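You operate a simulated robot arm through the tools that you are given. There is no shell and no other tool.

The job below is to be done with a simulated robot arm. You get a single attempt, and the scene is never put back.

Task
Share out the tape rolls on the shelf end of the sideboard top. At the end: the blue tape roll from the shelf end of the sideboard top is in the left drawer; the green tape roll from the shelf end of the sideboard top is on the door end of the sideboard top; whatever was shut is shut again. Leave all else as you found it, and nothing knocked over.

Only the result counts: the job must be done as asked and must still hold three seconds after the hand-in. Knocking over, shifting, dropping, spilling or breaking anything else fails it.

Robot
A 6-joint arm with a two-finger gripper, fixed in place. Base frame: the origin is on the floor under the middle of its stand, x ahead of it, y to its left, z up; the work surface is at about z = 85. Units: cm, degrees, N and s.
It reaches about 157.2 cm from its shoulder. Its first joint turns from -166.0 to 166.0 degrees. Payload 2.45 kg.
The TCP is the grasp point between the finger pads, 2 cm short of the fingertips. In the tool frame z runs along the fingers and y along their closing line. The gripper opens to 14 cm; its body begins 16.8 cm behind the TCP.
Orientation is that of the tool frame in the base frame, as a unit quaternion [w, x, y, z]. With the fingers straight down and closing along the base's y, the tool's x points along the base's -x, its y along +y and its z along -z.

Tools
- The arm moves only by the tool move_arm. Its arguments are lists of equal length, an entry for each row: "linear": the shift along the tool's x, y, z in units of 20 mm (1.0 is 20 mm), a list of three; "rot": the turn, a rotation vector about the tool's x, y, z in units of 4 degrees (1.0 is 4 degrees), a list of three; "claw": the opening in per cent of the stroke, from 0 (shut) to 100 (fully open). In form: {"linear": [[dx, dy, dz], ...], "rot": [[ax, ay, az], ...], "claw": [claw, ...]}. A call has 1 to 20 rows; each row shifts and turns the commanded pose from where the row before left it, along the tool's axes as they then stand. A call with a number of a shift or a turn outside -1 to 1 is refused whole. A row lasts 0.2 s, in which the tool goes at most 5 cm and 8.6 degrees; a call with a longer step from one row to the next is refused whole, and so is a gripper value outside its range. Where a pose cannot be reached the arm comes as near as it can. A force on the tool above 40 N (or 10 N above the force at the start of the call, whichever is more), or a blocked arm, ends the call early, and 0.2 s more pass. The fingers move at their own pace (about 4.5 cm/s each) and stop on an object; they squeeze with about 32 N. The grip force told is the motor's: it shows also when the fingers shut on nothing. Time passes only in rows, and 0.2 s behind the last, so rows that do not move let the fingers close. The reply holds the time, the measured pose of the TCP, the force on the tool along the base axes, the opening and the grip force, in the units named above and with some noise, with the torque about the TCP (base axes, N m) and any sound that the robot's microphone picked up.
- Cameras (640 x 400 px; columns grow to the right, rows downward): "scene" is fixed at [4.95, 64.96, 155.91]; the picture's right is [-0.79, -0.61, 0.00], its down [-0.32, 0.41, -0.86] and it looks along [0.52, -0.68, -0.52] (base axes); focal length 358 px, centre (320, 200). "wrist" rides on the gripper at [7.8, 1.1, -20.9] in the tool frame; the picture's right is [-0.14, 0.99, 0.00], its down [-0.92, -0.13, -0.37] and it looks along [-0.36, -0.05, 0.93] (tool axes); focal length 280 px, centre (320, 200). There is no depth. A picture from a camera that has moved, and an enlarged one, comes with that camera's place and axes in the base frame and with its lens.
- snapshot(camera): a new picture of that camera. No time passes.
- close_up(camera, box): a new picture of the part [left, top, right, bottom] of that camera's present view, enlarged. No time passes.
- job_done(): hands the job in; it is judged then, once.

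Nothing tells you positions but the pictures and the camera data. Unless the task says otherwise, let go and move clear before handing in.

The tools are called after ">>>" as name(argument=value, ...) on one line, values as JSON. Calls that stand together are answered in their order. move_arm: Moves the arm, as the interface text tells. Its arguments: {"type":"object","properties":{"linear":{"type":"array","items":{"type":"array","items":{"type":"number"}}},"rot":{"type":"array","items":{"type":"array","items":{"type":"number"}}},"claw":{"type":"array","items":{"type":"number"}}},"required":["linear","rot","claw"]} The other tools are called the same way: snapshot (camera) takes a picture; close_up (camera, box) takes an enlarged picture of a part of a camera's view; job_done () hands the job in.

At the start:

```text
time_s: 0.0
eef_pos: [75.2, -39.55, 115.06]
tcp_rot: [0.001, 0.0, 1.0, 0.0]
wrist_force: [-0.3, -1.0, 0.4]
wrist_torque: [-0.01, 0.01, -0.04]
gripper_width: 13.99
gripper_force: 0.2
```

scene: 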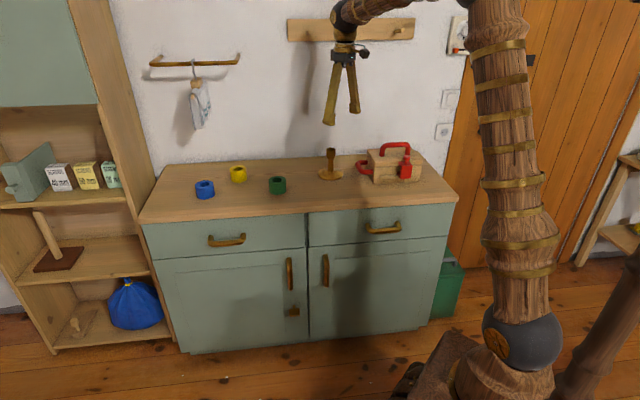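
wrist: 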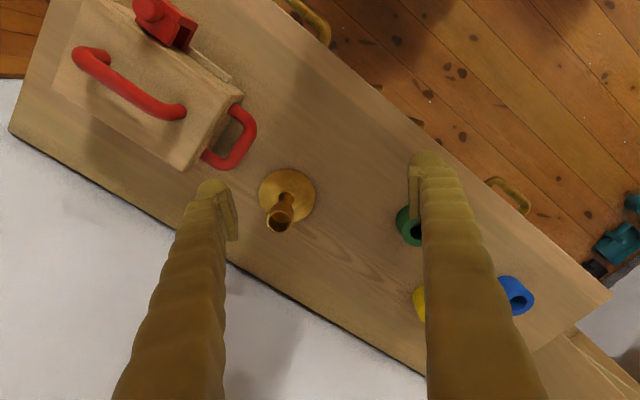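

I see a sideboard set at roughly 45° to the base axes. The blue, yellow and green rolls are on its left (shelf) half, and a brass holder and a toolbox are on its right (door) half. I'll enlarge the key areas before moving.

>>> close_up(camera="scene", box=[130, 140, 310, 260])

>>> close_up(camera="scene", box=[290, 130, 470, 250])

>>> close_up(camera="wrist", box=[380, 130, 640, 340])

>>> close_up(camera="scene", box=[190, 220, 260, 265])

```text
3.33 times, centred on (220, 200) of scene
camera zoom: at [4.95, 64.96, 155.91], right [-0.79, -0.61, 0.0], down [-0.32, 0.41, -0.86], along [0.52, -0.68, -0.52], focal length 1193 px, centre (653, 200)
```

zoom: 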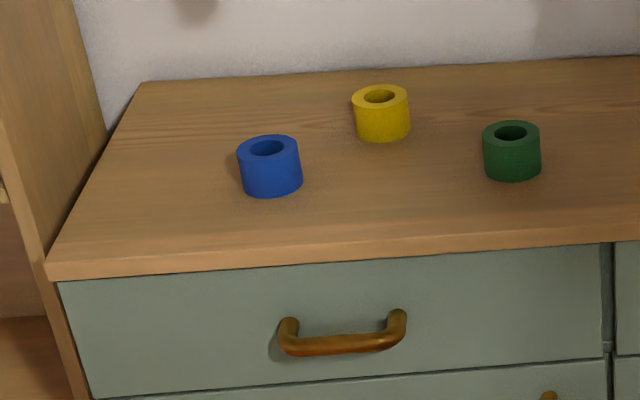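

```text
3.33 times, centred on (380, 190) of scene
camera zoom: at [4.95, 64.96, 155.91], right [-0.79, -0.61, 0.0], down [-0.32, 0.41, -0.86], along [0.52, -0.68, -0.52], focal length 1193 px, centre (120, 233)
```

zoom: 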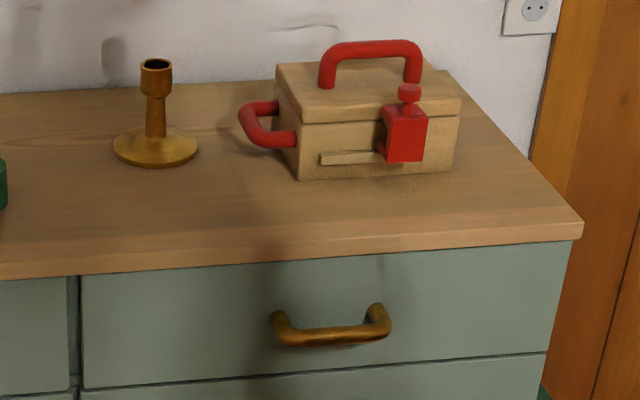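

```text
1.90 times, centred on (510, 235) of wrist
camera zoom: at [67.29, -38.42, 135.89], right [0.14, 0.99, 0.0], down [0.92, -0.13, 0.37], along [0.37, -0.05, -0.93], focal length 534 px, centre (-42, 133)
```

zoom: 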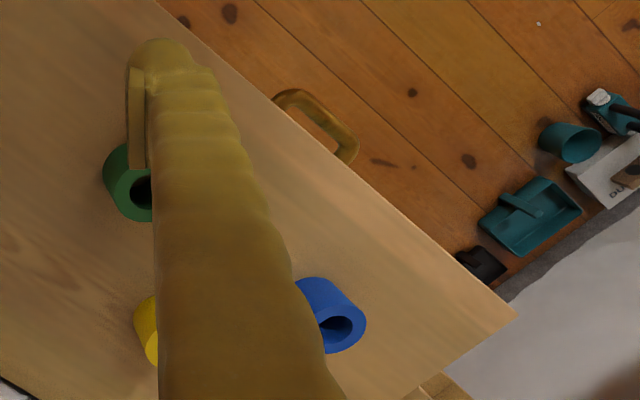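

```text
8.89 times, centred on (225, 242) of scene
camera zoom: at [4.95, 64.96, 155.91], right [-0.79, -0.61, 0.0], down [-0.32, 0.41, -0.86], along [0.52, -0.68, -0.52], focal length 3180 px, centre (1164, -178)
```

zoom: 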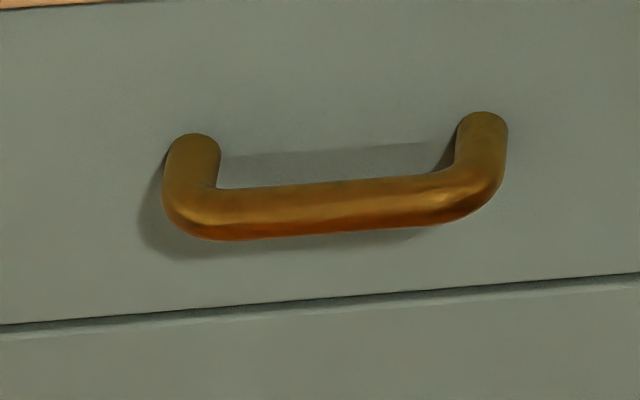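

The sideboard front runs along the direction (0.707, 0.707). I put green near (94, -23), blue near (114, -3.5), yellow near (114, -21), the brass holder near (86, -48), and the left drawer handle near (95, 3, 77). First I'll turn the gripper 45° to line up with the sideboard, staying high.

>>> move_arm(linear=[[0, 0, 0], [0, 0, 0], [0, 0, 0], [0, 0, 0], [0, 0, 0], [0, 0, 0], [0, 0, 0], [0, 0, 0], [0, 0, 0], [0, 0, 0], [0, 0, 0], [0, 0, 0]], rot=[[0, 0, 1], [0, 0, 1], [0, 0, 1], [0, 0, 1], [0, 0, 1], [0, 0, 1], [0, 0, 1], [0, 0, 1], [0, 0, 1], [0, 0, 1], [0, 0, 1], [0, 0, 0.25]], claw=[100, 100, 100, 100, 100, 100, 100, 100, 100, 100, 100, 100])

```text
time_s: 2.6
eef_pos: [75.25, -39.47, 115.07]
tcp_rot: [0.0, 0.383, 0.924, 0.0]
wrist_force: [-0.1, 0.5, 0.1]
wrist_torque: [0.0, 0.02, 0.02]
gripper_width: 14.02
gripper_force: 0.1
```

The gripper is now aligned with the sideboard (tool y along its length, tool x toward me). Next I'll slide over to above the green roll and look down at it.

>>> move_arm(linear=[[-0.06, 0.95, 0], [-0.06, 0.95, 0], [-0.06, 0.95, 0], [-0.06, 0.95, 0], [-0.06, 0.95, 0], [-0.06, 0.95, 0], [-0.06, 0.95, 0], [-0.06, 0.95, 0], [-0.06, 0.95, 0], [-0.06, 0.95, 0], [-0.06, 0.95, 0], [-0.06, 0.95, 0], [-0.06, 0.95, 0]], rot=[[0, 0, 0], [0, 0, 0], [0, 0, 0], [0, 0, 0], [0, 0, 0], [0, 0, 0], [0, 0, 0], [0, 0, 0], [0, 0, 0], [0, 0, 0], [0, 0, 0], [0, 0, 0], [0, 0, 0]], claw=[100, 100, 100, 100, 100, 100, 100, 100, 100, 100, 100, 100, 100])

>>> snapshot(camera="wrist")

>>> snapshot(camera="scene")

```text
time_s: 5.4
eef_pos: [93.62, -22.91, 115.13]
tcp_rot: [0.0, 0.383, 0.924, 0.0]
wrist_force: [-0.4, -0.3, 0.2]
wrist_torque: [-0.05, -0.01, -0.03]
gripper_width: 13.99
gripper_force: 0.1
```

```text
taken
camera wrist: at [88.78, -16.64, 135.95], right [0.8, 0.6, 0.0], down [0.56, -0.74, 0.37], along [0.22, -0.29, -0.93], focal length 280 px, centre (320, 200)
```

wrist: 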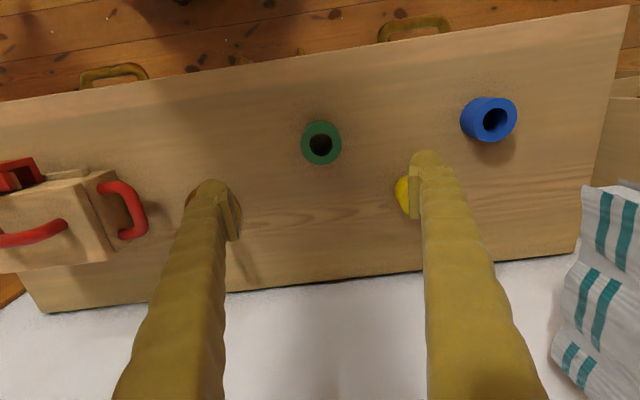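

```text
taken
```

scene: 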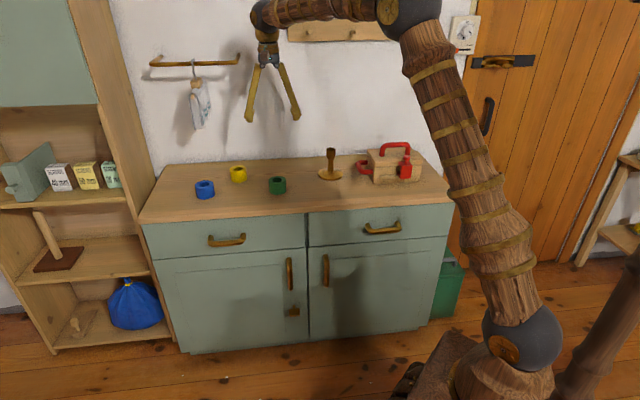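

The green roll shows directly below the TCP at about (93.8, -23.0), which matches my estimate. I'll lower over it with the gripper open, stopping with the fingertips about 1 cm above the top.

>>> move_arm(linear=[[0, 0, 0.96], [0, 0, 0.96], [0, 0, 0.96], [0, 0, 0.96], [0, 0, 0.96], [0, 0, 0.96], [0, 0, 0.96], [0, 0, 0.96], [0, 0, 0.96], [0, 0, 0.96], [0, 0, 0.96], [0, 0, 0.96], [0, 0, 0.96], [0, 0, 0.8]], rot=[[0, 0, 0], [0, 0, 0], [0, 0, 0], [0, 0, 0], [0, 0, 0], [0, 0, 0], [0, 0, 0], [0, 0, 0], [0, 0, 0], [0, 0, 0], [0, 0, 0], [0, 0, 0], [0, 0, 0], [0, 0, 0]], claw=[100, 100, 100, 100, 100, 100, 100, 100, 100, 100, 100, 100, 100, 100])

>>> snapshot(camera="wrist")

>>> close_up(camera="scene", box=[180, 120, 360, 240])

```text
time_s: 8.4
eef_pos: [93.77, -23.18, 88.45]
tcp_rot: [0.001, 0.383, 0.924, -0.001]
wrist_force: [0.9, 0.0, 0.2]
wrist_torque: [0.01, -0.03, 0.0]
gripper_width: 14.0
gripper_force: 0.0
```

```text
taken
camera wrist: at [88.99, -16.9, 109.35], right [0.8, 0.6, 0.0], down [0.56, -0.74, 0.37], along [0.22, -0.29, -0.93], focal length 280 px, centre (320, 200)
```

wrist: 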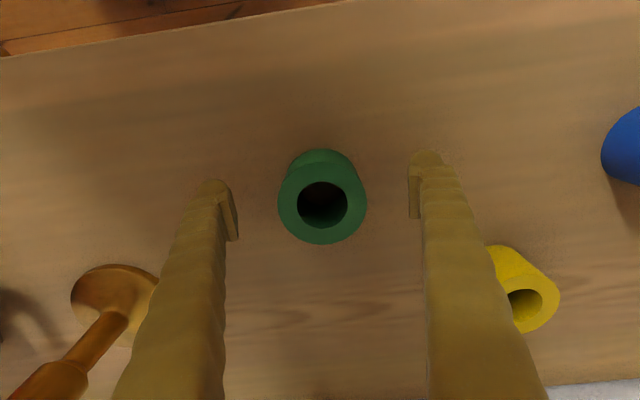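

```text
3.33 times, centred on (270, 180) of scene
camera zoom: at [4.95, 64.96, 155.91], right [-0.79, -0.61, 0.0], down [-0.32, 0.41, -0.86], along [0.52, -0.68, -0.52], focal length 1193 px, centre (487, 267)
```

zoom: 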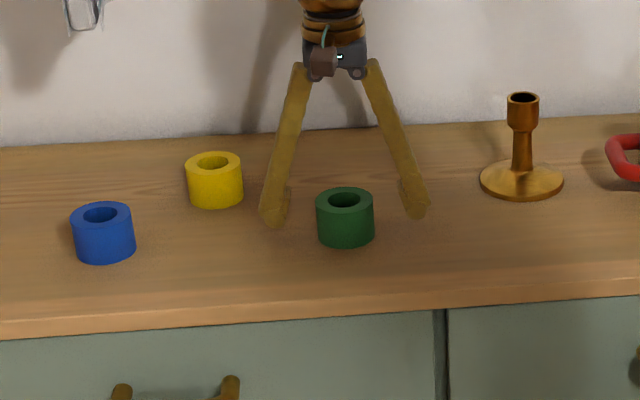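

The green roll sits centred between the fingers, so I'll close on it now.

>>> move_arm(linear=[[0, 0, 0], [0, 0, 0], [0, 0, 0], [0, 0, 0], [0, 0, 0], [0, 0, 0], [0, 0, 0]], rot=[[0, 0, 0], [0, 0, 0], [0, 0, 0], [0, 0, 0], [0, 0, 0], [0, 0, 0], [0, 0, 0]], claw=[60, 45, 30, 0, 0, 0, 0])

>>> snapshot(camera="wrist")

```text
time_s: 10.0
eef_pos: [93.84, -23.22, 88.53]
tcp_rot: [0.001, 0.383, 0.924, 0.0]
wrist_force: [0.2, 0.5, 0.0]
wrist_torque: [-0.02, 0.01, -0.05]
gripper_width: 6.96
gripper_force: 31.6
```

```text
taken
camera wrist: at [88.99, -16.9, 109.35], right [0.8, 0.6, 0.0], down [0.56, -0.74, 0.37], along [0.22, -0.29, -0.93], focal length 280 px, centre (320, 200)
```

wrist: 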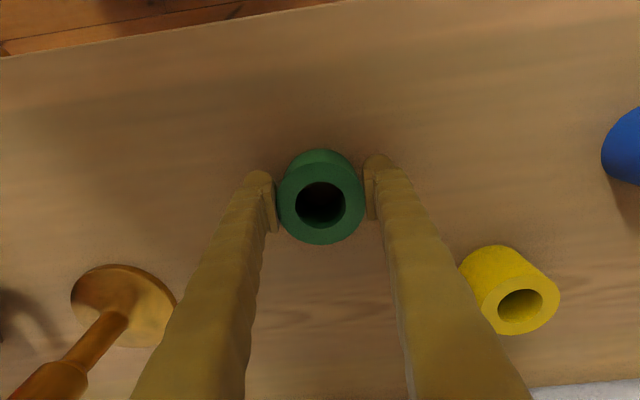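

The grip is firm at 7.0 cm wide. I'll lift straight up, then carry the roll toward the door end.

>>> move_arm(linear=[[0, 0, -0.3], [0, 0, -0.7], [0, 0, -1], [0, 0, -1], [0, 0, -1], [0, 0, -1], [0, 0, -1], [0, 0, -1], [0, 0, -1], [0, 0, -1]], rot=[[0, 0, 0], [0, 0, 0], [0, 0, 0], [0, 0, 0], [0, 0, 0], [0, 0, 0], [0, 0, 0], [0, 0, 0], [0, 0, 0], [0, 0, 0]], claw=[0, 0, 0, 0, 0, 0, 0, 0, 0, 0])

>>> move_arm(linear=[[0.19, -0.5, 0], [0.19, -0.95, 0], [0.19, -0.95, 0], [0.19, -0.95, 0], [0.19, -0.95, 0], [0.19, -0.95, 0], [0.19, -0.95, 0], [0.19, -0.95, 0], [0.19, -0.95, 0], [0.19, -0.95, 0], [0.19, -0.95, 0], [0.19, -0.95, 0], [0.19, -0.95, 0], [0.19, -0.95, 0], [0.19, -0.95, 0], [0.19, -0.95, 0], [0.19, -0.95, 0], [0.19, -0.95, 0], [0, -0.4, 0]], rot=[[0, 0, 0], [0, 0, 0], [0, 0, 0], [0, 0, 0], [0, 0, 0], [0, 0, 0], [0, 0, 0], [0, 0, 0], [0, 0, 0], [0, 0, 0], [0, 0, 0], [0, 0, 0], [0, 0, 0], [0, 0, 0], [0, 0, 0], [0, 0, 0], [0, 0, 0], [0, 0, 0], [0, 0, 0]], claw=[0, 0, 0, 0, 0, 0, 0, 0, 0, 0, 0, 0, 0, 0, 0, 0, 0, 0, 0])

>>> snapshot(camera="wrist")

>>> snapshot(camera="scene")

```text
time_s: 12.2
eef_pos: [93.89, -23.25, 106.55]
tcp_rot: [0.0, 0.383, 0.924, 0.0]
wrist_force: [-0.6, -0.5, -0.3]
wrist_torque: [0.02, 0.02, -0.03]
gripper_width: 6.93
gripper_force: 31.6
```

```text
time_s: 16.2
eef_pos: [64.77, -42.54, 106.33]
tcp_rot: [0.001, 0.383, 0.924, -0.001]
wrist_force: [0.0, -0.6, -0.5]
wrist_torque: [0.01, -0.03, -0.02]
gripper_width: 6.94
gripper_force: 32.2
```

```text
taken
camera wrist: at [59.96, -36.23, 127.28], right [0.8, 0.6, 0.0], down [0.56, -0.74, 0.37], along [0.22, -0.29, -0.93], focal length 280 px, centre (320, 200)
```

wrist: 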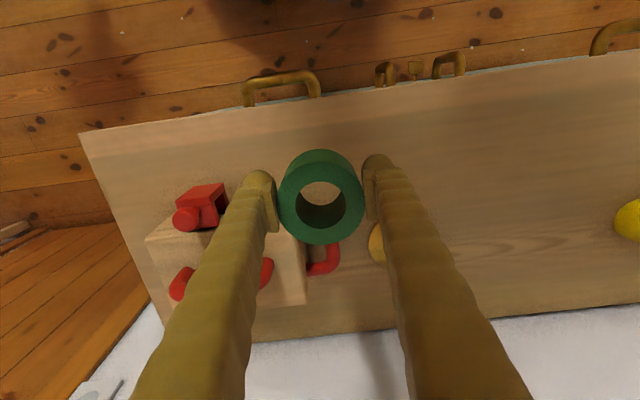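

```text
taken
```

scene: 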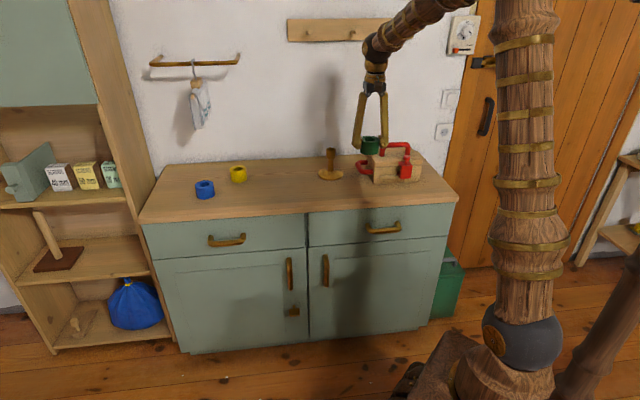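

The roll hangs over the free area in front of and beside the toolbox, on the door end. I'll lower it to the surface and then open only a little.

>>> move_arm(linear=[[0, 0, 1], [0, 0, 1], [0, 0, 1], [0, 0, 1], [0, 0, 1], [0, 0, 1], [0, 0, 1], [0, 0, 0.8], [0, 0, 0.5], [0, 0, 0.4], [0, 0, 0.2]], rot=[[0, 0, 0], [0, 0, 0], [0, 0, 0], [0, 0, 0], [0, 0, 0], [0, 0, 0], [0, 0, 0], [0, 0, 0], [0, 0, 0], [0, 0, 0], [0, 0, 0]], claw=[0, 0, 0, 0, 0, 0, 0, 0, 0, 0, 0])

>>> snapshot(camera="wrist")

>>> close_up(camera="scene", box=[290, 90, 470, 210])

```text
time_s: 18.6
eef_pos: [64.7, -42.53, 88.75]
tcp_rot: [0.0, 0.383, 0.924, 0.0]
wrist_force: [0.4, 0.4, -1.1]
wrist_torque: [0.04, -0.01, -0.02]
gripper_width: 6.91
gripper_force: 32.1
```

```text
taken
camera wrist: at [59.96, -36.19, 109.58], right [0.8, 0.6, 0.0], down [0.56, -0.74, 0.37], along [0.22, -0.29, -0.93], focal length 280 px, centre (320, 200)
```

wrist: 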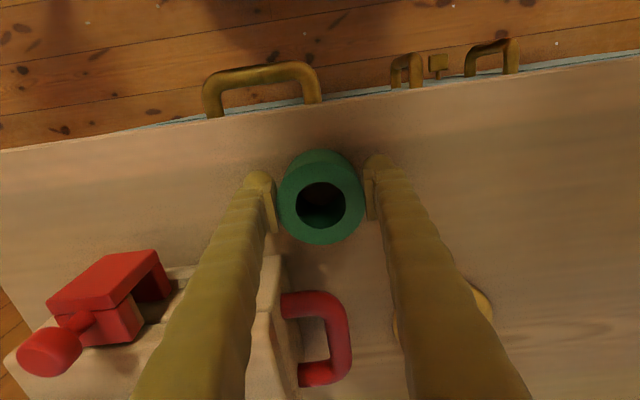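

```text
3.33 times, centred on (380, 150) of scene
camera zoom: at [4.95, 64.96, 155.91], right [-0.79, -0.61, 0.0], down [-0.32, 0.41, -0.86], along [0.52, -0.68, -0.52], focal length 1193 px, centre (120, 367)
```

zoom: 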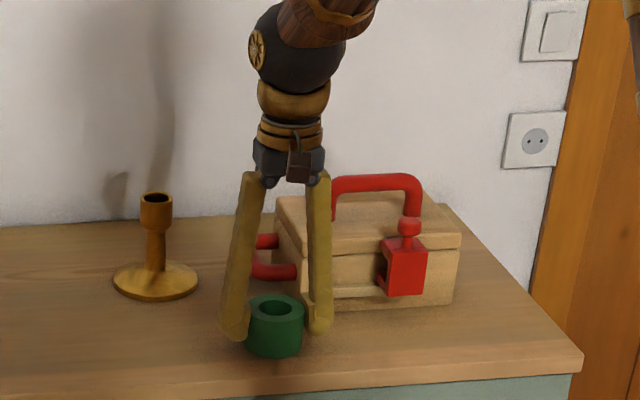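

The roll is within a few millimetres of the surface and clear of the toolbox. I'll ease it down the last bit and open to about 9.5 cm.

>>> move_arm(linear=[[0, 0, 0.08], [0, 0, 0.04], [0, 0, 0], [0, 0, 0]], rot=[[0, 0, 0], [0, 0, 0], [0, 0, 0], [0, 0, 0]], claw=[0, 0, 0, 0])

>>> move_arm(linear=[[0, 0, 0], [0, 0, 0], [0, 0, 0], [0, 0, 0], [0, 0, 0]], rot=[[0, 0, 0], [0, 0, 0], [0, 0, 0], [0, 0, 0], [0, 0, 0]], claw=[55, 60, 68, 68, 68])

>>> snapshot(camera="wrist")

```text
time_s: 19.6
eef_pos: [64.79, -42.65, 88.37]
tcp_rot: [0.001, 0.383, 0.924, 0.0]
wrist_force: [-5.4, -4.1, 17.5]
wrist_torque: [0.05, 0.01, -0.04]
gripper_width: 6.92
gripper_force: 32.0
```

```text
time_s: 20.8
eef_pos: [64.82, -42.45, 88.45]
tcp_rot: [0.0, 0.383, 0.924, 0.001]
wrist_force: [-0.3, -0.5, 0.6]
wrist_torque: [-0.05, 0.01, 0.01]
gripper_width: 9.5
gripper_force: 0.1
```

```text
taken
camera wrist: at [59.99, -36.19, 109.33], right [0.8, 0.6, 0.0], down [0.56, -0.74, 0.37], along [0.22, -0.29, -0.93], focal length 280 px, centre (320, 200)
```

wrist: 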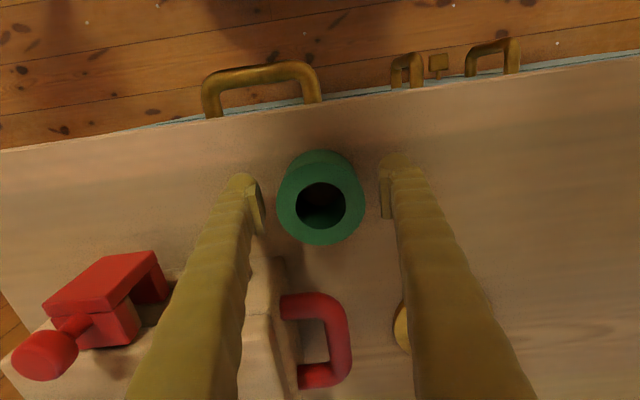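

The green roll is set down and the fingers are clear of it. I'll rise straight up and move to a staging spot in front of the left drawer.

>>> move_arm(linear=[[0, 0, -0.4], [0, 0, -0.8], [0, 0, -1], [0, 0, -1], [0, 0, -1], [0, 0, -1], [0, 0, -1], [0, 0, -1], [0, 0, -1], [0, 0, -1], [0, 0, -1], [0, 0, -1], [0, 0, -1]], rot=[[0, 0, 0], [0, 0, 0], [0, 0, 0], [0, 0, 0], [0, 0, 0], [0, 0, 0], [0, 0, 0], [0, 0, 0], [0, 0, 0], [0, 0, 0], [0, 0, 0], [0, 0, 0], [0, 0, 0]], claw=[68, 68, 68, 68, 68, 68, 68, 68, 68, 68, 68, 68, 68])

>>> move_arm(linear=[[0.55, 0.97, 0], [0.55, 0.97, 0], [0.55, 0.97, 0], [0.55, 0.97, 0], [0.55, 0.97, 0], [0.55, 0.97, 0], [0.55, 0.97, 0], [0.55, 0.97, 0], [0.55, 0.97, 0], [0.55, 0.97, 0], [0.55, 0.97, 0], [0.55, 0.97, 0], [0.55, 0.97, 0], [0.55, 0.97, 0]], rot=[[0, 0, 0], [0, 0, 0], [0, 0, 0], [0, 0, 0], [0, 0, 0], [0, 0, 0], [0, 0, 0], [0, 0, 0], [0, 0, 0], [0, 0, 0], [0, 0, 0], [0, 0, 0], [0, 0, 0], [0, 0, 0]], claw=[60, 60, 60, 60, 60, 60, 60, 60, 60, 60, 60, 60, 60, 60])

>>> move_arm(linear=[[0.55, 0.97, 0], [0.55, 0.97, 0], [0.55, 0.97, 0], [0.55, 0.97, 0], [0.55, 0.97, 0], [0.55, 0.97, 0], [0.55, 0.97, 0], [0.55, 0.97, 0], [0.55, 0.97, 0], [0.55, 0.97, 0], [0.55, 0.97, 0], [0.55, 0.97, 0], [0.55, 0.97, 0], [0.55, 0.97, 0]], rot=[[0, 0, 0], [0, 0, 0], [0, 0, 0], [0, 0, 0], [0, 0, 0], [0, 0, 0], [0, 0, 0], [0, 0, 0], [0, 0, 0], [0, 0, 0], [0, 0, 0], [0, 0, 0], [0, 0, 0], [0, 0, 0]], claw=[60, 60, 60, 60, 60, 60, 60, 60, 60, 60, 60, 60, 60, 60])

>>> snapshot(camera="wrist")

>>> snapshot(camera="scene")

```text
time_s: 23.6
eef_pos: [64.87, -42.43, 112.72]
tcp_rot: [0.0, 0.382, 0.924, 0.001]
wrist_force: [-0.4, 0.6, -0.3]
wrist_torque: [-0.01, 0.05, -0.01]
gripper_width: 9.54
gripper_force: 0.2
```

```text
time_s: 26.6
eef_pos: [73.16, -12.32, 112.84]
tcp_rot: [0.0, 0.383, 0.924, 0.0]
wrist_force: [0.4, -0.3, -0.9]
wrist_torque: [0.0, -0.01, -0.02]
gripper_width: 8.41
gripper_force: 0.1
```

```text
time_s: 29.6
eef_pos: [81.53, 17.44, 112.66]
tcp_rot: [0.0, 0.383, 0.924, 0.0]
wrist_force: [0.1, -0.5, 1.0]
wrist_torque: [-0.02, -0.01, -0.01]
gripper_width: 8.4
gripper_force: 0.1
```

```text
taken
camera wrist: at [76.72, 23.9, 133.66], right [0.8, 0.6, 0.0], down [0.56, -0.74, 0.37], along [0.22, -0.29, -0.93], focal length 280 px, centre (320, 200)
```

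wrist: 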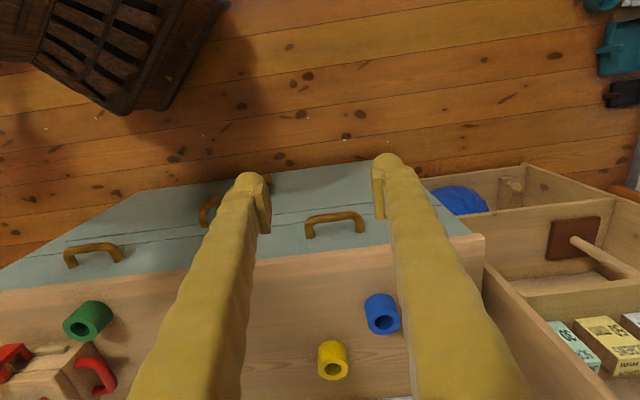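

```text
taken
```

scene: 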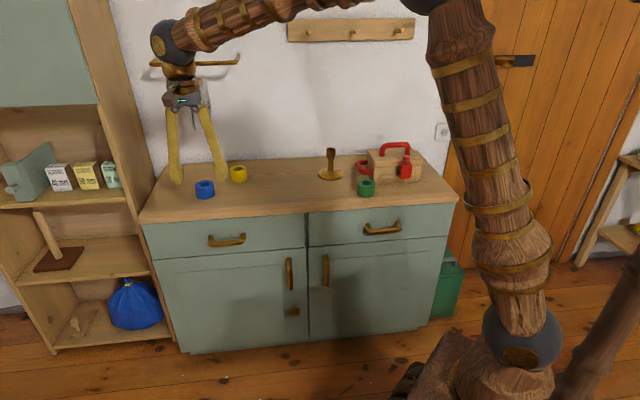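

The green roll stands upright on the door end, and I'm above the floor in front of the left drawer. Now I'll pitch the gripper so the fingers point level at the drawer front.

>>> move_arm(linear=[[0, 0, 0], [0, 0, 0], [0, 0, 0], [0, 0, 0], [0, 0, 0], [0, 0, 0], [0, 0, 0], [0, 0, 0], [0, 0, 0], [0, 0, 0], [0, 0, 0], [0, 0, 0], [0, 0, 0], [0, 0, 0], [0, 0, 0], [0, 0, 0], [0, 0, 0], [0, 0, 0], [0, 0, 0], [0, 0, 0]], rot=[[0, -1, 0], [0, -1, 0], [0, -1, 0], [0, -1, 0], [0, -1, 0], [0, -1, 0], [0, -1, 0], [0, -1, 0], [0, -1, 0], [0, -1, 0], [0, -1, 0], [0, -1, 0], [0, -1, 0], [0, -1, 0], [0, -1, 0], [0, -1, 0], [0, -1, 0], [0, -1, 0], [0, -1, 0], [0, -1, 0]], claw=[60, 60, 60, 60, 60, 60, 60, 60, 60, 60, 60, 60, 60, 60, 60, 60, 60, 60, 60, 60])

>>> snapshot(camera="scene")

```text
time_s: 33.8
eef_pos: [81.45, 17.75, 112.67]
tcp_rot: [0.594, 0.294, 0.707, -0.246]
wrist_force: [-0.6, -0.6, -0.4]
wrist_torque: [0.03, 0.0, 0.01]
gripper_width: 8.39
gripper_force: 0.0
```

```text
taken
```

scene: 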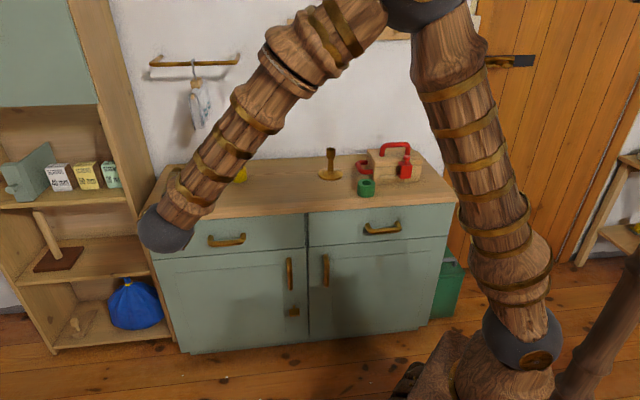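

The fingers now point almost level at the sideboard. I'll finish the last 10° and start rolling so the fingers close vertically on the horizontal bar.

>>> move_arm(linear=[[0, 0, 0], [0, 0, 0], [0, 0, 0], [0, 0, 0], [0, 0, 0], [0, 0, 0], [0, 0, 0], [0, 0, 0], [0, 0, 0], [0, 0, 0], [0, 0, 0], [0, 0, 0], [0, 0, 0], [0, 0, 0], [0, 0, 0]], rot=[[0, -1, 0], [0, -1, 0], [0, -0.5, 0], [0, 0, -1], [0, 0, -1], [0, 0, -1], [0, 0, -1], [0, 0, -1], [0, 0, -1], [0, 0, -1], [0, 0, -1], [0, 0, -1], [0, 0, -1], [0, 0, -1], [0, 0, -1]], claw=[60, 60, 60, 60, 60, 60, 60, 60, 60, 60, 60, 60, 60, 60, 60])

>>> move_arm(linear=[[0, 0, 0], [0, 0, 0], [0, 0, 0], [0, 0, 0], [0, 0, 0], [0, 0, 0], [0, 0, 0], [0, 0, 0], [0, 0, 0], [0, 0, 0], [0, 0, 0]], rot=[[0, 0, -1], [0, 0, -1], [0, 0, -1], [0, 0, -1], [0, 0, -1], [0, 0, -1], [0, 0, -1], [0, 0, -1], [0, 0, -1], [0, 0, -1], [0, 0, -0.5]], claw=[60, 60, 60, 60, 60, 60, 60, 60, 60, 60, 60])

>>> snapshot(camera="scene")

>>> snapshot(camera="wrist")

```text
time_s: 37.0
eef_pos: [81.49, 17.75, 112.72]
tcp_rot: [0.486, -0.018, 0.706, -0.514]
wrist_force: [0.6, -0.1, -0.1]
wrist_torque: [0.02, -0.01, 0.0]
gripper_width: 8.38
gripper_force: 0.0
```

```text
time_s: 39.4
eef_pos: [81.57, 17.63, 112.78]
tcp_rot: [0.271, -0.27, 0.653, -0.653]
wrist_force: [0.0, -0.1, -0.3]
wrist_torque: [0.03, 0.02, -0.02]
gripper_width: 8.42
gripper_force: 0.0
```

```text
taken
```

scene: 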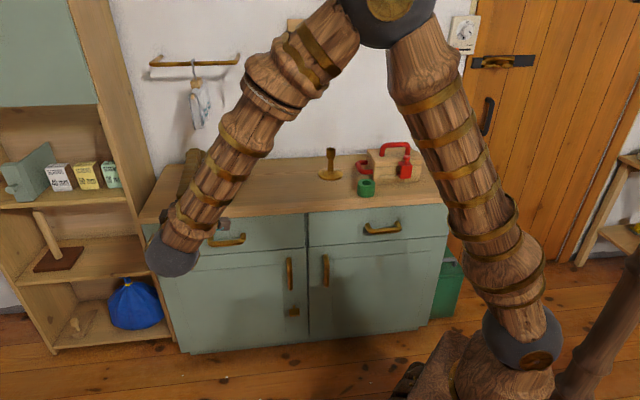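

```text
taken
camera wrist: at [61.14, 27.01, 111.71], right [0.1, 0.1, -0.99], down [0.39, 0.91, 0.13], along [0.92, -0.4, 0.05], focal length 280 px, centre (320, 200)
```

wrist: 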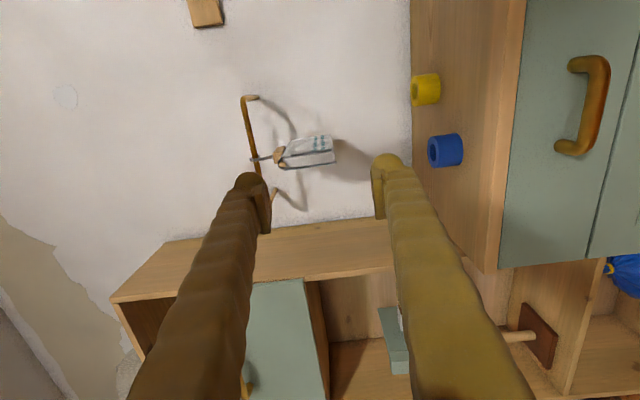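

The fingers now point level at the sideboard and close vertically; the handle bar shows at about s≈69.8 cm along the front, z≈74. I'll lower to handle height while still well in front of it.

>>> move_arm(linear=[[0, 0.97, 0], [0, 0.97, 0], [0, 0.97, 0], [0, 0.97, 0], [0, 0.97, 0], [0, 0.97, 0], [0, 0.97, 0], [0, 0.97, 0], [0, 0.97, 0], [0, 0.97, 0], [0, 0.97, 0], [0, 0.97, 0], [0, 0.97, 0], [0, 0.97, 0], [0, 0.97, 0], [0, 0.97, 0], [0, 0.97, 0], [0, 0.97, 0], [0, 0.97, 0], [0, 0.97, 0]], rot=[[0, 0, 0], [0, 0, 0], [0, 0, 0], [0, 0, 0], [0, 0, 0], [0, 0, 0], [0, 0, 0], [0, 0, 0], [0, 0, 0], [0, 0, 0], [0, 0, 0], [0, 0, 0], [0, 0, 0], [0, 0, 0], [0, 0, 0], [0, 0, 0], [0, 0, 0], [0, 0, 0], [0, 0, 0], [0, 0, 0]], claw=[50, 50, 50, 50, 50, 50, 50, 50, 50, 50, 50, 50, 50, 50, 50, 50, 50, 50, 50, 50])

>>> snapshot(camera="wrist")

>>> snapshot(camera="scene")

```text
time_s: 43.6
eef_pos: [81.44, 17.78, 73.97]
tcp_rot: [0.271, -0.27, 0.654, -0.653]
wrist_force: [-0.2, -0.1, -0.8]
wrist_torque: [-0.02, -0.01, 0.01]
gripper_width: 7.0
gripper_force: 0.1
```

```text
taken
camera wrist: at [61.19, 27.14, 72.97], right [0.1, 0.1, -0.99], down [0.39, 0.91, 0.13], along [0.92, -0.4, 0.05], focal length 280 px, centre (320, 200)
```

wrist: 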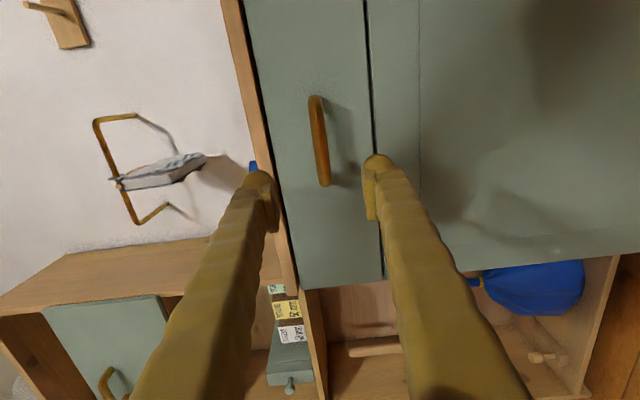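

```text
taken
```

scene: 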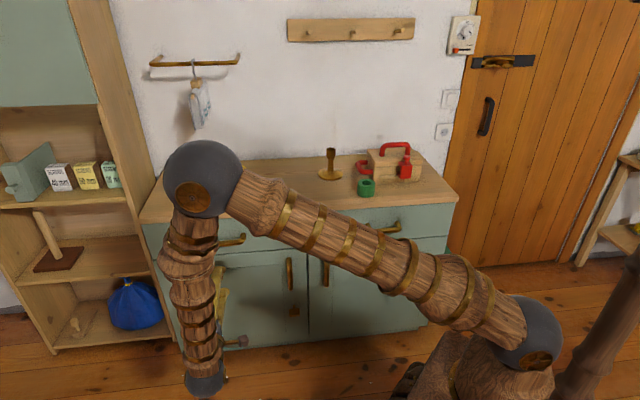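

The wrist view puts the handle bar at s≈69.6, z≈74.0, w≈65, right in line with the fingers. I'll advance until the pads straddle the bar.

>>> move_arm(linear=[[0.05, 0, 1], [0.05, 0, 1], [0.05, 0, 1], [0.05, 0, 1], [0, 0, 1], [0, 0, 1], [0, 0, 1], [0, 0, 1], [0, 0, 0.8], [0, 0, 0.6], [0, 0, 0.4]], rot=[[0, 0, 0], [0, 0, 0], [0, 0, 0], [0, 0, 0], [0, 0, 0], [0, 0, 0], [0, 0, 0], [0, 0, 0], [0, 0, 0], [0, 0, 0], [0, 0, 0]], claw=[50, 50, 50, 50, 50, 50, 50, 50, 50, 50, 50])

>>> snapshot(camera="wrist")

>>> snapshot(camera="scene")

```text
time_s: 46.0
eef_pos: [95.15, 3.69, 74.03]
tcp_rot: [0.271, -0.271, 0.654, -0.653]
wrist_force: [0.1, 1.0, -0.7]
wrist_torque: [-0.02, 0.01, -0.04]
gripper_width: 6.99
gripper_force: 0.0
```

```text
taken
camera wrist: at [74.81, 12.91, 72.96], right [0.1, 0.1, -0.99], down [0.39, 0.91, 0.13], along [0.92, -0.4, 0.05], focal length 280 px, centre (320, 200)
```

wrist: 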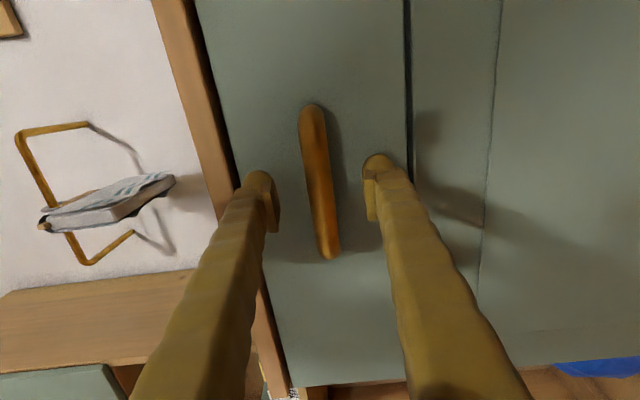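

```text
taken
```

scene: 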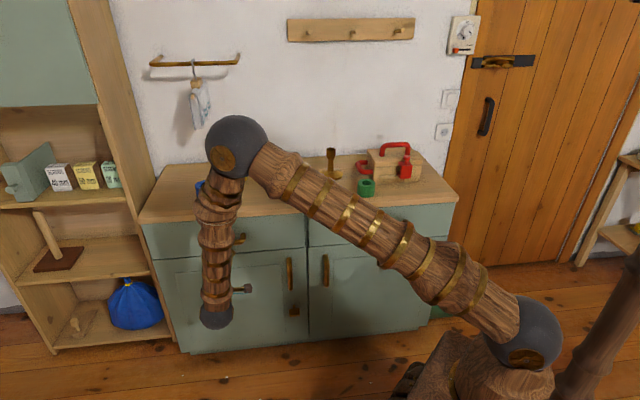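

The bar lies midway between the fingers. I'll nudge forward 4 mm and close on it.

>>> move_arm(linear=[[0, 0, 0.2], [0, 0, 0], [0, 0, 0], [0, 0, 0], [0, 0, 0], [0, 0, 0], [0, 0, 0], [0, 0, 0]], rot=[[0, 0, 0], [0, 0, 0], [0, 0, 0], [0, 0, 0], [0, 0, 0], [0, 0, 0], [0, 0, 0], [0, 0, 0]], claw=[50, 35, 25, 15, 0, 0, 0, 0])

>>> snapshot(camera="wrist")

```text
time_s: 47.8
eef_pos: [95.34, 3.35, 74.07]
tcp_rot: [0.271, -0.272, 0.653, -0.653]
wrist_force: [0.8, 2.2, -17.0]
wrist_torque: [0.15, 0.02, 0.07]
gripper_width: 1.97
gripper_force: 44.6
```

```text
taken
camera wrist: at [75.0, 12.63, 72.92], right [0.1, 0.1, -0.99], down [0.39, 0.91, 0.13], along [0.92, -0.4, 0.05], focal length 280 px, centre (320, 200)
```

wrist: 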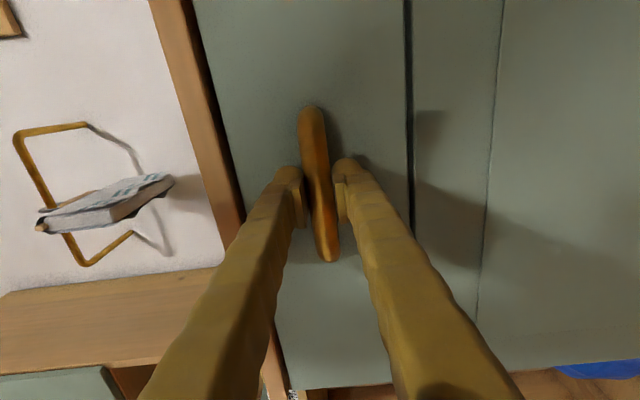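

The bar is gripped at 2.0 cm, with a small vertical misfit of about 17 N. I'll relieve that by lowering 2 mm, then start pulling the drawer toward me.

>>> move_arm(linear=[[0, 0.08, 0], [0, 0, 0], [0, 0, 0]], rot=[[0, 0, 0], [0, 0, 0], [0, 0, 0]], claw=[0, 0, 0])

>>> move_arm(linear=[[0, 0, -0.2], [0, 0, -0.3], [0, 0, -0.4], [0, 0, -0.4], [0, 0, -0.4]], rot=[[0, 0, 0], [0, 0, 0], [0, 0, 0], [0, 0, 0], [0, 0, 0]], claw=[0, 0, 0, 0, 0])

>>> snapshot(camera="wrist")

>>> snapshot(camera="scene")

```text
time_s: 48.6
eef_pos: [95.31, 3.28, 73.96]
tcp_rot: [-0.272, 0.27, -0.653, 0.654]
wrist_force: [1.5, 0.8, 1.1]
wrist_torque: [-0.7, 0.68, -0.08]
gripper_width: 1.99
gripper_force: 44.7
```

```text
time_s: 49.8
eef_pos: [92.74, 5.96, 73.85]
tcp_rot: [-0.272, 0.269, -0.652, 0.654]
wrist_force: [15.9, 17.7, 31.9]
wrist_torque: [-0.97, 0.53, 0.13]
gripper_width: 1.97
gripper_force: 44.7
```

```text
taken
camera wrist: at [72.49, 15.08, 72.81], right [0.1, 0.1, -0.99], down [0.39, 0.91, 0.13], along [0.92, -0.4, 0.05], focal length 280 px, centre (320, 200)
```

wrist: 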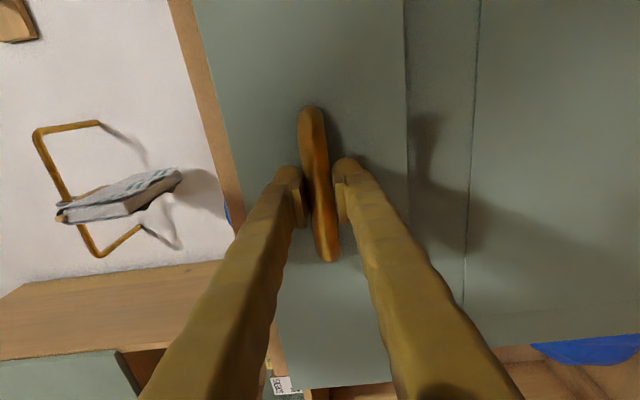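

```text
taken
```

scene: 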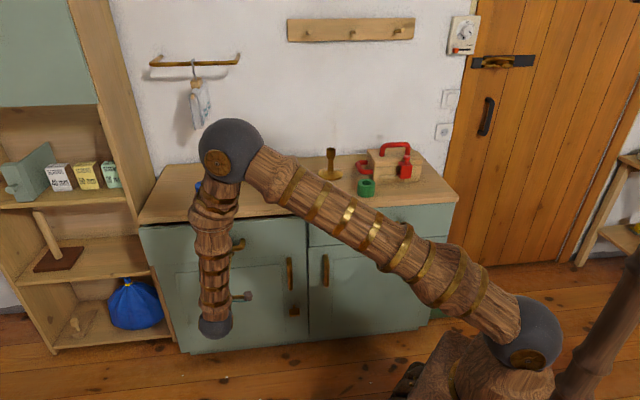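

The drawer is opening, about 3.6 cm so far, but sideways and vertical strain has built up in the grip. I'll pause to see whether it settles before correcting.

>>> move_arm(linear=[[0, 0, 0], [0, 0, 0]], rot=[[0, 0, 0], [0, 0, 0]], claw=[0, 0])

```text
time_s: 50.3
eef_pos: [92.84, 5.78, 73.97]
tcp_rot: [-0.272, 0.271, -0.652, 0.654]
wrist_force: [-0.4, 0.2, 3.5]
wrist_torque: [-0.73, 0.74, 0.03]
gripper_width: 1.95
gripper_force: 44.4
stopped in row 2: the force on the tool passed its limit at 49 N (the readings are from after the stop); the commanded pose is now the measured one
```

The strain relaxed once the command was reset to the measured pose. I'll keep pulling in gentle steps and watch the forces.

>>> move_arm(linear=[[0, 0, -0.2], [0, 0, -0.3], [0, 0, -0.3], [0, 0, -0.3], [0, 0, -0.2]], rot=[[0, 0, 0], [0, 0, 0], [0, 0, 0], [0, 0, 0], [0, 0, 0]], claw=[0, 0, 0, 0, 0])

```text
time_s: 51.5
eef_pos: [90.88, 7.51, 74.1]
tcp_rot: [-0.272, 0.269, -0.653, 0.653]
wrist_force: [-4.9, -5.9, 27.5]
wrist_torque: [-0.87, 0.54, -0.17]
gripper_width: 1.95
gripper_force: 44.1
```

>>> move_arm(linear=[[0, -0.06, 0]], rot=[[0, 0, 0]], claw=[0])

>>> move_arm(linear=[[0, 0, -0.2], [0, 0, -0.3], [0, 0, -0.3], [0, 0, -0.3], [0, 0, -0.2]], rot=[[0, 0, 0], [0, 0, 0], [0, 0, 0], [0, 0, 0], [0, 0, 0]], claw=[0, 0, 0, 0, 0])

```text
time_s: 51.9
eef_pos: [91.01, 7.63, 73.92]
tcp_rot: [-0.272, 0.27, -0.652, 0.654]
wrist_force: [0.1, 0.2, 15.2]
wrist_torque: [-0.77, 0.59, -0.12]
gripper_width: 1.94
gripper_force: 44.3
```

```text
time_s: 53.1
eef_pos: [89.07, 9.37, 74.06]
tcp_rot: [-0.272, 0.27, -0.653, 0.653]
wrist_force: [10.9, 9.1, -17.3]
wrist_torque: [-0.59, 0.81, 0.06]
gripper_width: 1.93
gripper_force: 44.3
```

The drawer is about 8.7 cm open with moderate forces. I'll keep pulling.

>>> move_arm(linear=[[-0.03, 0.03, -0.2], [-0.02, 0, -0.3], [0, 0, -0.4], [0, 0, -0.4], [0, 0, -0.4], [0, 0, -0.3], [0, 0, -0.2]], rot=[[0, 0, 0], [0, 0, 0], [0, 0, 0], [0, 0, 0], [0, 0, 0], [0, 0, 0], [0, 0, 0]], claw=[0, 0, 0, 0, 0, 0, 0])

>>> snapshot(camera="scene")

```text
time_s: 54.7
eef_pos: [86.16, 12.64, 74.02]
tcp_rot: [-0.273, 0.271, -0.652, 0.654]
wrist_force: [-11.6, -12.1, -16.4]
wrist_torque: [-0.55, 0.66, -0.28]
gripper_width: 1.83
gripper_force: 42.8
```

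```text
taken
```

scene: 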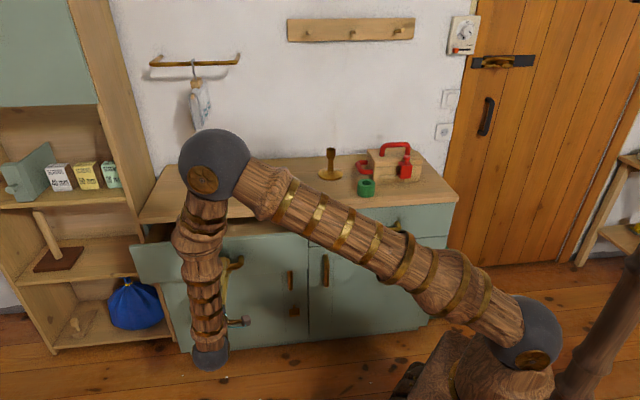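

The drawer is about 13 cm out, but the grip width has crept down to 1.83 cm, which suggests the pads are slipping on the bar. I'll check the wrist view.

>>> snapshot(camera="wrist")

>>> close_up(camera="wrist", box=[240, 80, 400, 280])

```text
taken
camera wrist: at [65.83, 21.92, 72.84], right [0.1, 0.1, -0.99], down [0.39, 0.91, 0.13], along [0.92, -0.4, 0.05], focal length 280 px, centre (320, 200)
```

wrist: 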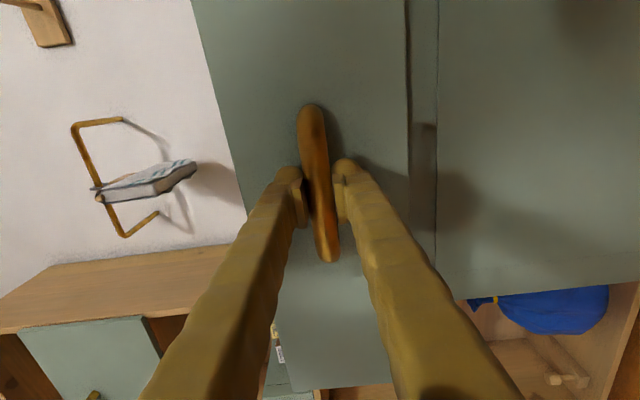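

```text
2.00 times, centred on (320, 180) of wrist
camera zoom: at [65.83, 21.92, 72.84], right [0.1, 0.1, -0.99], down [0.39, 0.91, 0.13], along [0.92, -0.4, 0.05], focal length 561 px, centre (320, 240)
```

zoom: 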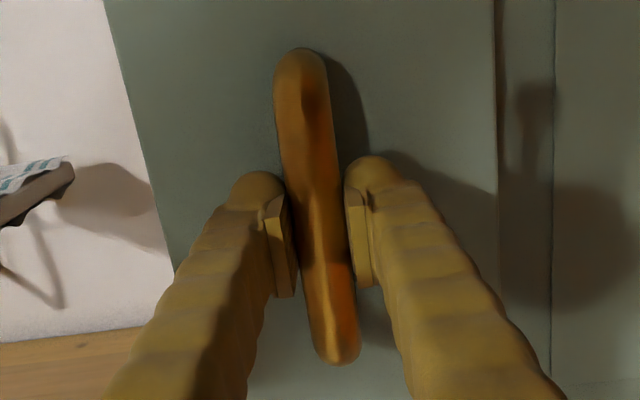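

The pads are still seated on the bar, so I'll continue pulling to about 21 cm.

>>> move_arm(linear=[[0, 0, -0.2], [0, 0, -0.3], [0, 0, -0.35], [0, 0, -0.35], [0, 0, -0.35], [0, 0, -0.3], [0, 0, -0.2]], rot=[[0, 0, 0], [0, 0, 0], [0, 0, 0], [0, 0, 0], [0, 0, 0], [0, 0, 0], [0, 0, 0]], claw=[0, 0, 0, 0, 0, 0, 0])

>>> move_arm(linear=[[0, 0, -0.2], [0, 0, -0.3], [0, 0, -0.35], [0, 0, -0.35], [0, 0, -0.35], [0, 0, -0.3], [0, 0, -0.2]], rot=[[0, 0, 0], [0, 0, 0], [0, 0, 0], [0, 0, 0], [0, 0, 0], [0, 0, 0], [0, 0, 0]], claw=[0, 0, 0, 0, 0, 0, 0])

>>> snapshot(camera="scene")

>>> snapshot(camera="wrist")

```text
time_s: 56.3
eef_pos: [83.23, 15.46, 73.99]
tcp_rot: [-0.272, 0.269, -0.653, 0.654]
wrist_force: [-13.9, -11.8, -4.3]
wrist_torque: [-0.61, 0.58, -0.19]
gripper_width: 1.84
gripper_force: 43.5
```

```text
time_s: 57.6
eef_pos: [81.08, 17.67, 73.98]
tcp_rot: [-0.271, 0.27, -0.652, 0.654]
wrist_force: [-0.3, -2.7, 6.4]
wrist_torque: [-0.59, 0.6, 0.49]
gripper_width: 1.8
gripper_force: 43.2
stopped in row 6: the force on the tool passed its limit at 40 N (the readings are from after the stop); the commanded pose is now the measured one
```

```text
taken
```

scene: 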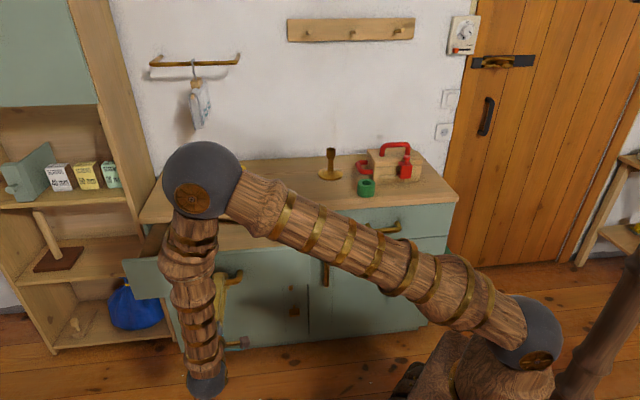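

```text
taken
camera wrist: at [60.74, 27.1, 72.8], right [0.1, 0.1, -0.99], down [0.39, 0.91, 0.13], along [0.92, -0.4, 0.06], focal length 280 px, centre (320, 200)
```

wrist: 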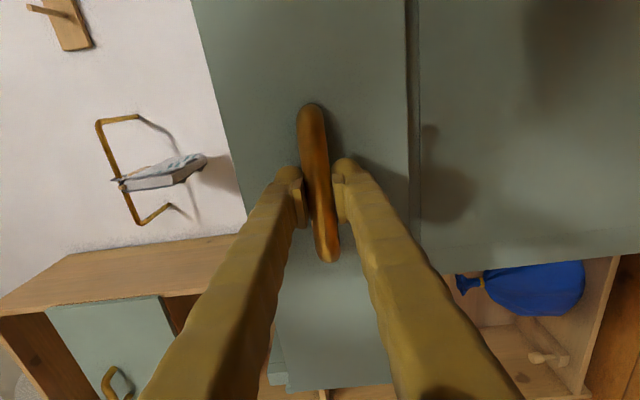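

The drawer is about 20 cm out. I'll pull a little further for margin.

>>> move_arm(linear=[[0, 0, -0.15], [0, 0, -0.25], [0, 0, -0.3], [0, 0, -0.3], [0, 0, -0.2], [0, 0, -0.1]], rot=[[0, 0, 0], [0, 0, 0], [0, 0, 0], [0, 0, 0], [0, 0, 0], [0, 0, 0]], claw=[0, 0, 0, 0, 0, 0])

```text
time_s: 59.0
eef_pos: [79.23, 19.58, 73.98]
tcp_rot: [-0.271, 0.269, -0.653, 0.654]
wrist_force: [-10.8, -13.1, 11.1]
wrist_torque: [-0.4, 0.43, 0.19]
gripper_width: 1.81
gripper_force: 43.5
```

The drawer is out about 23 cm. I'll release the bar and back straight off.

>>> move_arm(linear=[[0, 0, 0], [0, 0, 0], [0, 0, 0], [0, 0, 0], [0, 0, -0.4], [0, 0, -0.8], [0, 0, -1], [0, 0, -1], [0, 0, -0.8]], rot=[[0, 0, 0], [0, 0, 0], [0, 0, 0], [0, 0, 0], [0, 0, 0], [0, 0, 0], [0, 0, 0], [0, 0, 0], [0, 0, 0]], claw=[25, 40, 50, 50, 50, 50, 50, 50, 50])

>>> snapshot(camera="wrist")

>>> snapshot(camera="scene")

```text
time_s: 61.0
eef_pos: [73.62, 25.12, 74.02]
tcp_rot: [-0.271, 0.269, -0.652, 0.655]
wrist_force: [0.0, 0.2, 0.4]
wrist_torque: [-0.02, 0.02, 0.03]
gripper_width: 7.02
gripper_force: 0.0
```

```text
taken
camera wrist: at [53.27, 34.41, 72.83], right [0.1, 0.1, -0.99], down [0.39, 0.91, 0.13], along [0.91, -0.4, 0.06], focal length 280 px, centre (320, 200)
```

wrist: 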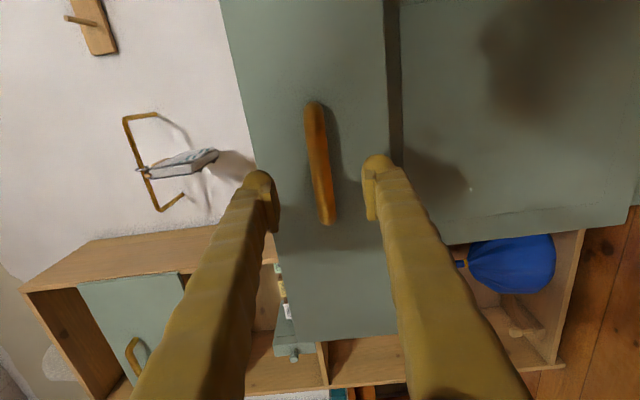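

```text
taken
```

scene: 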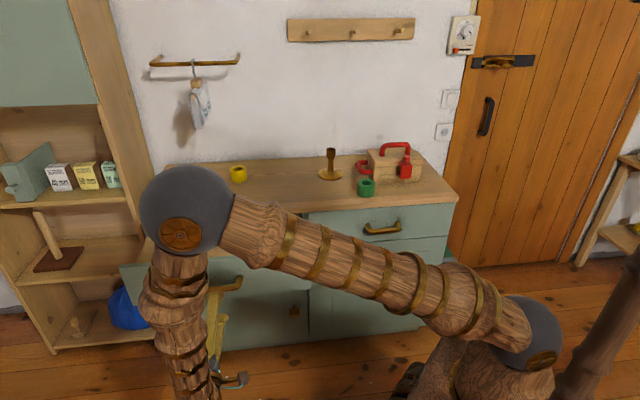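

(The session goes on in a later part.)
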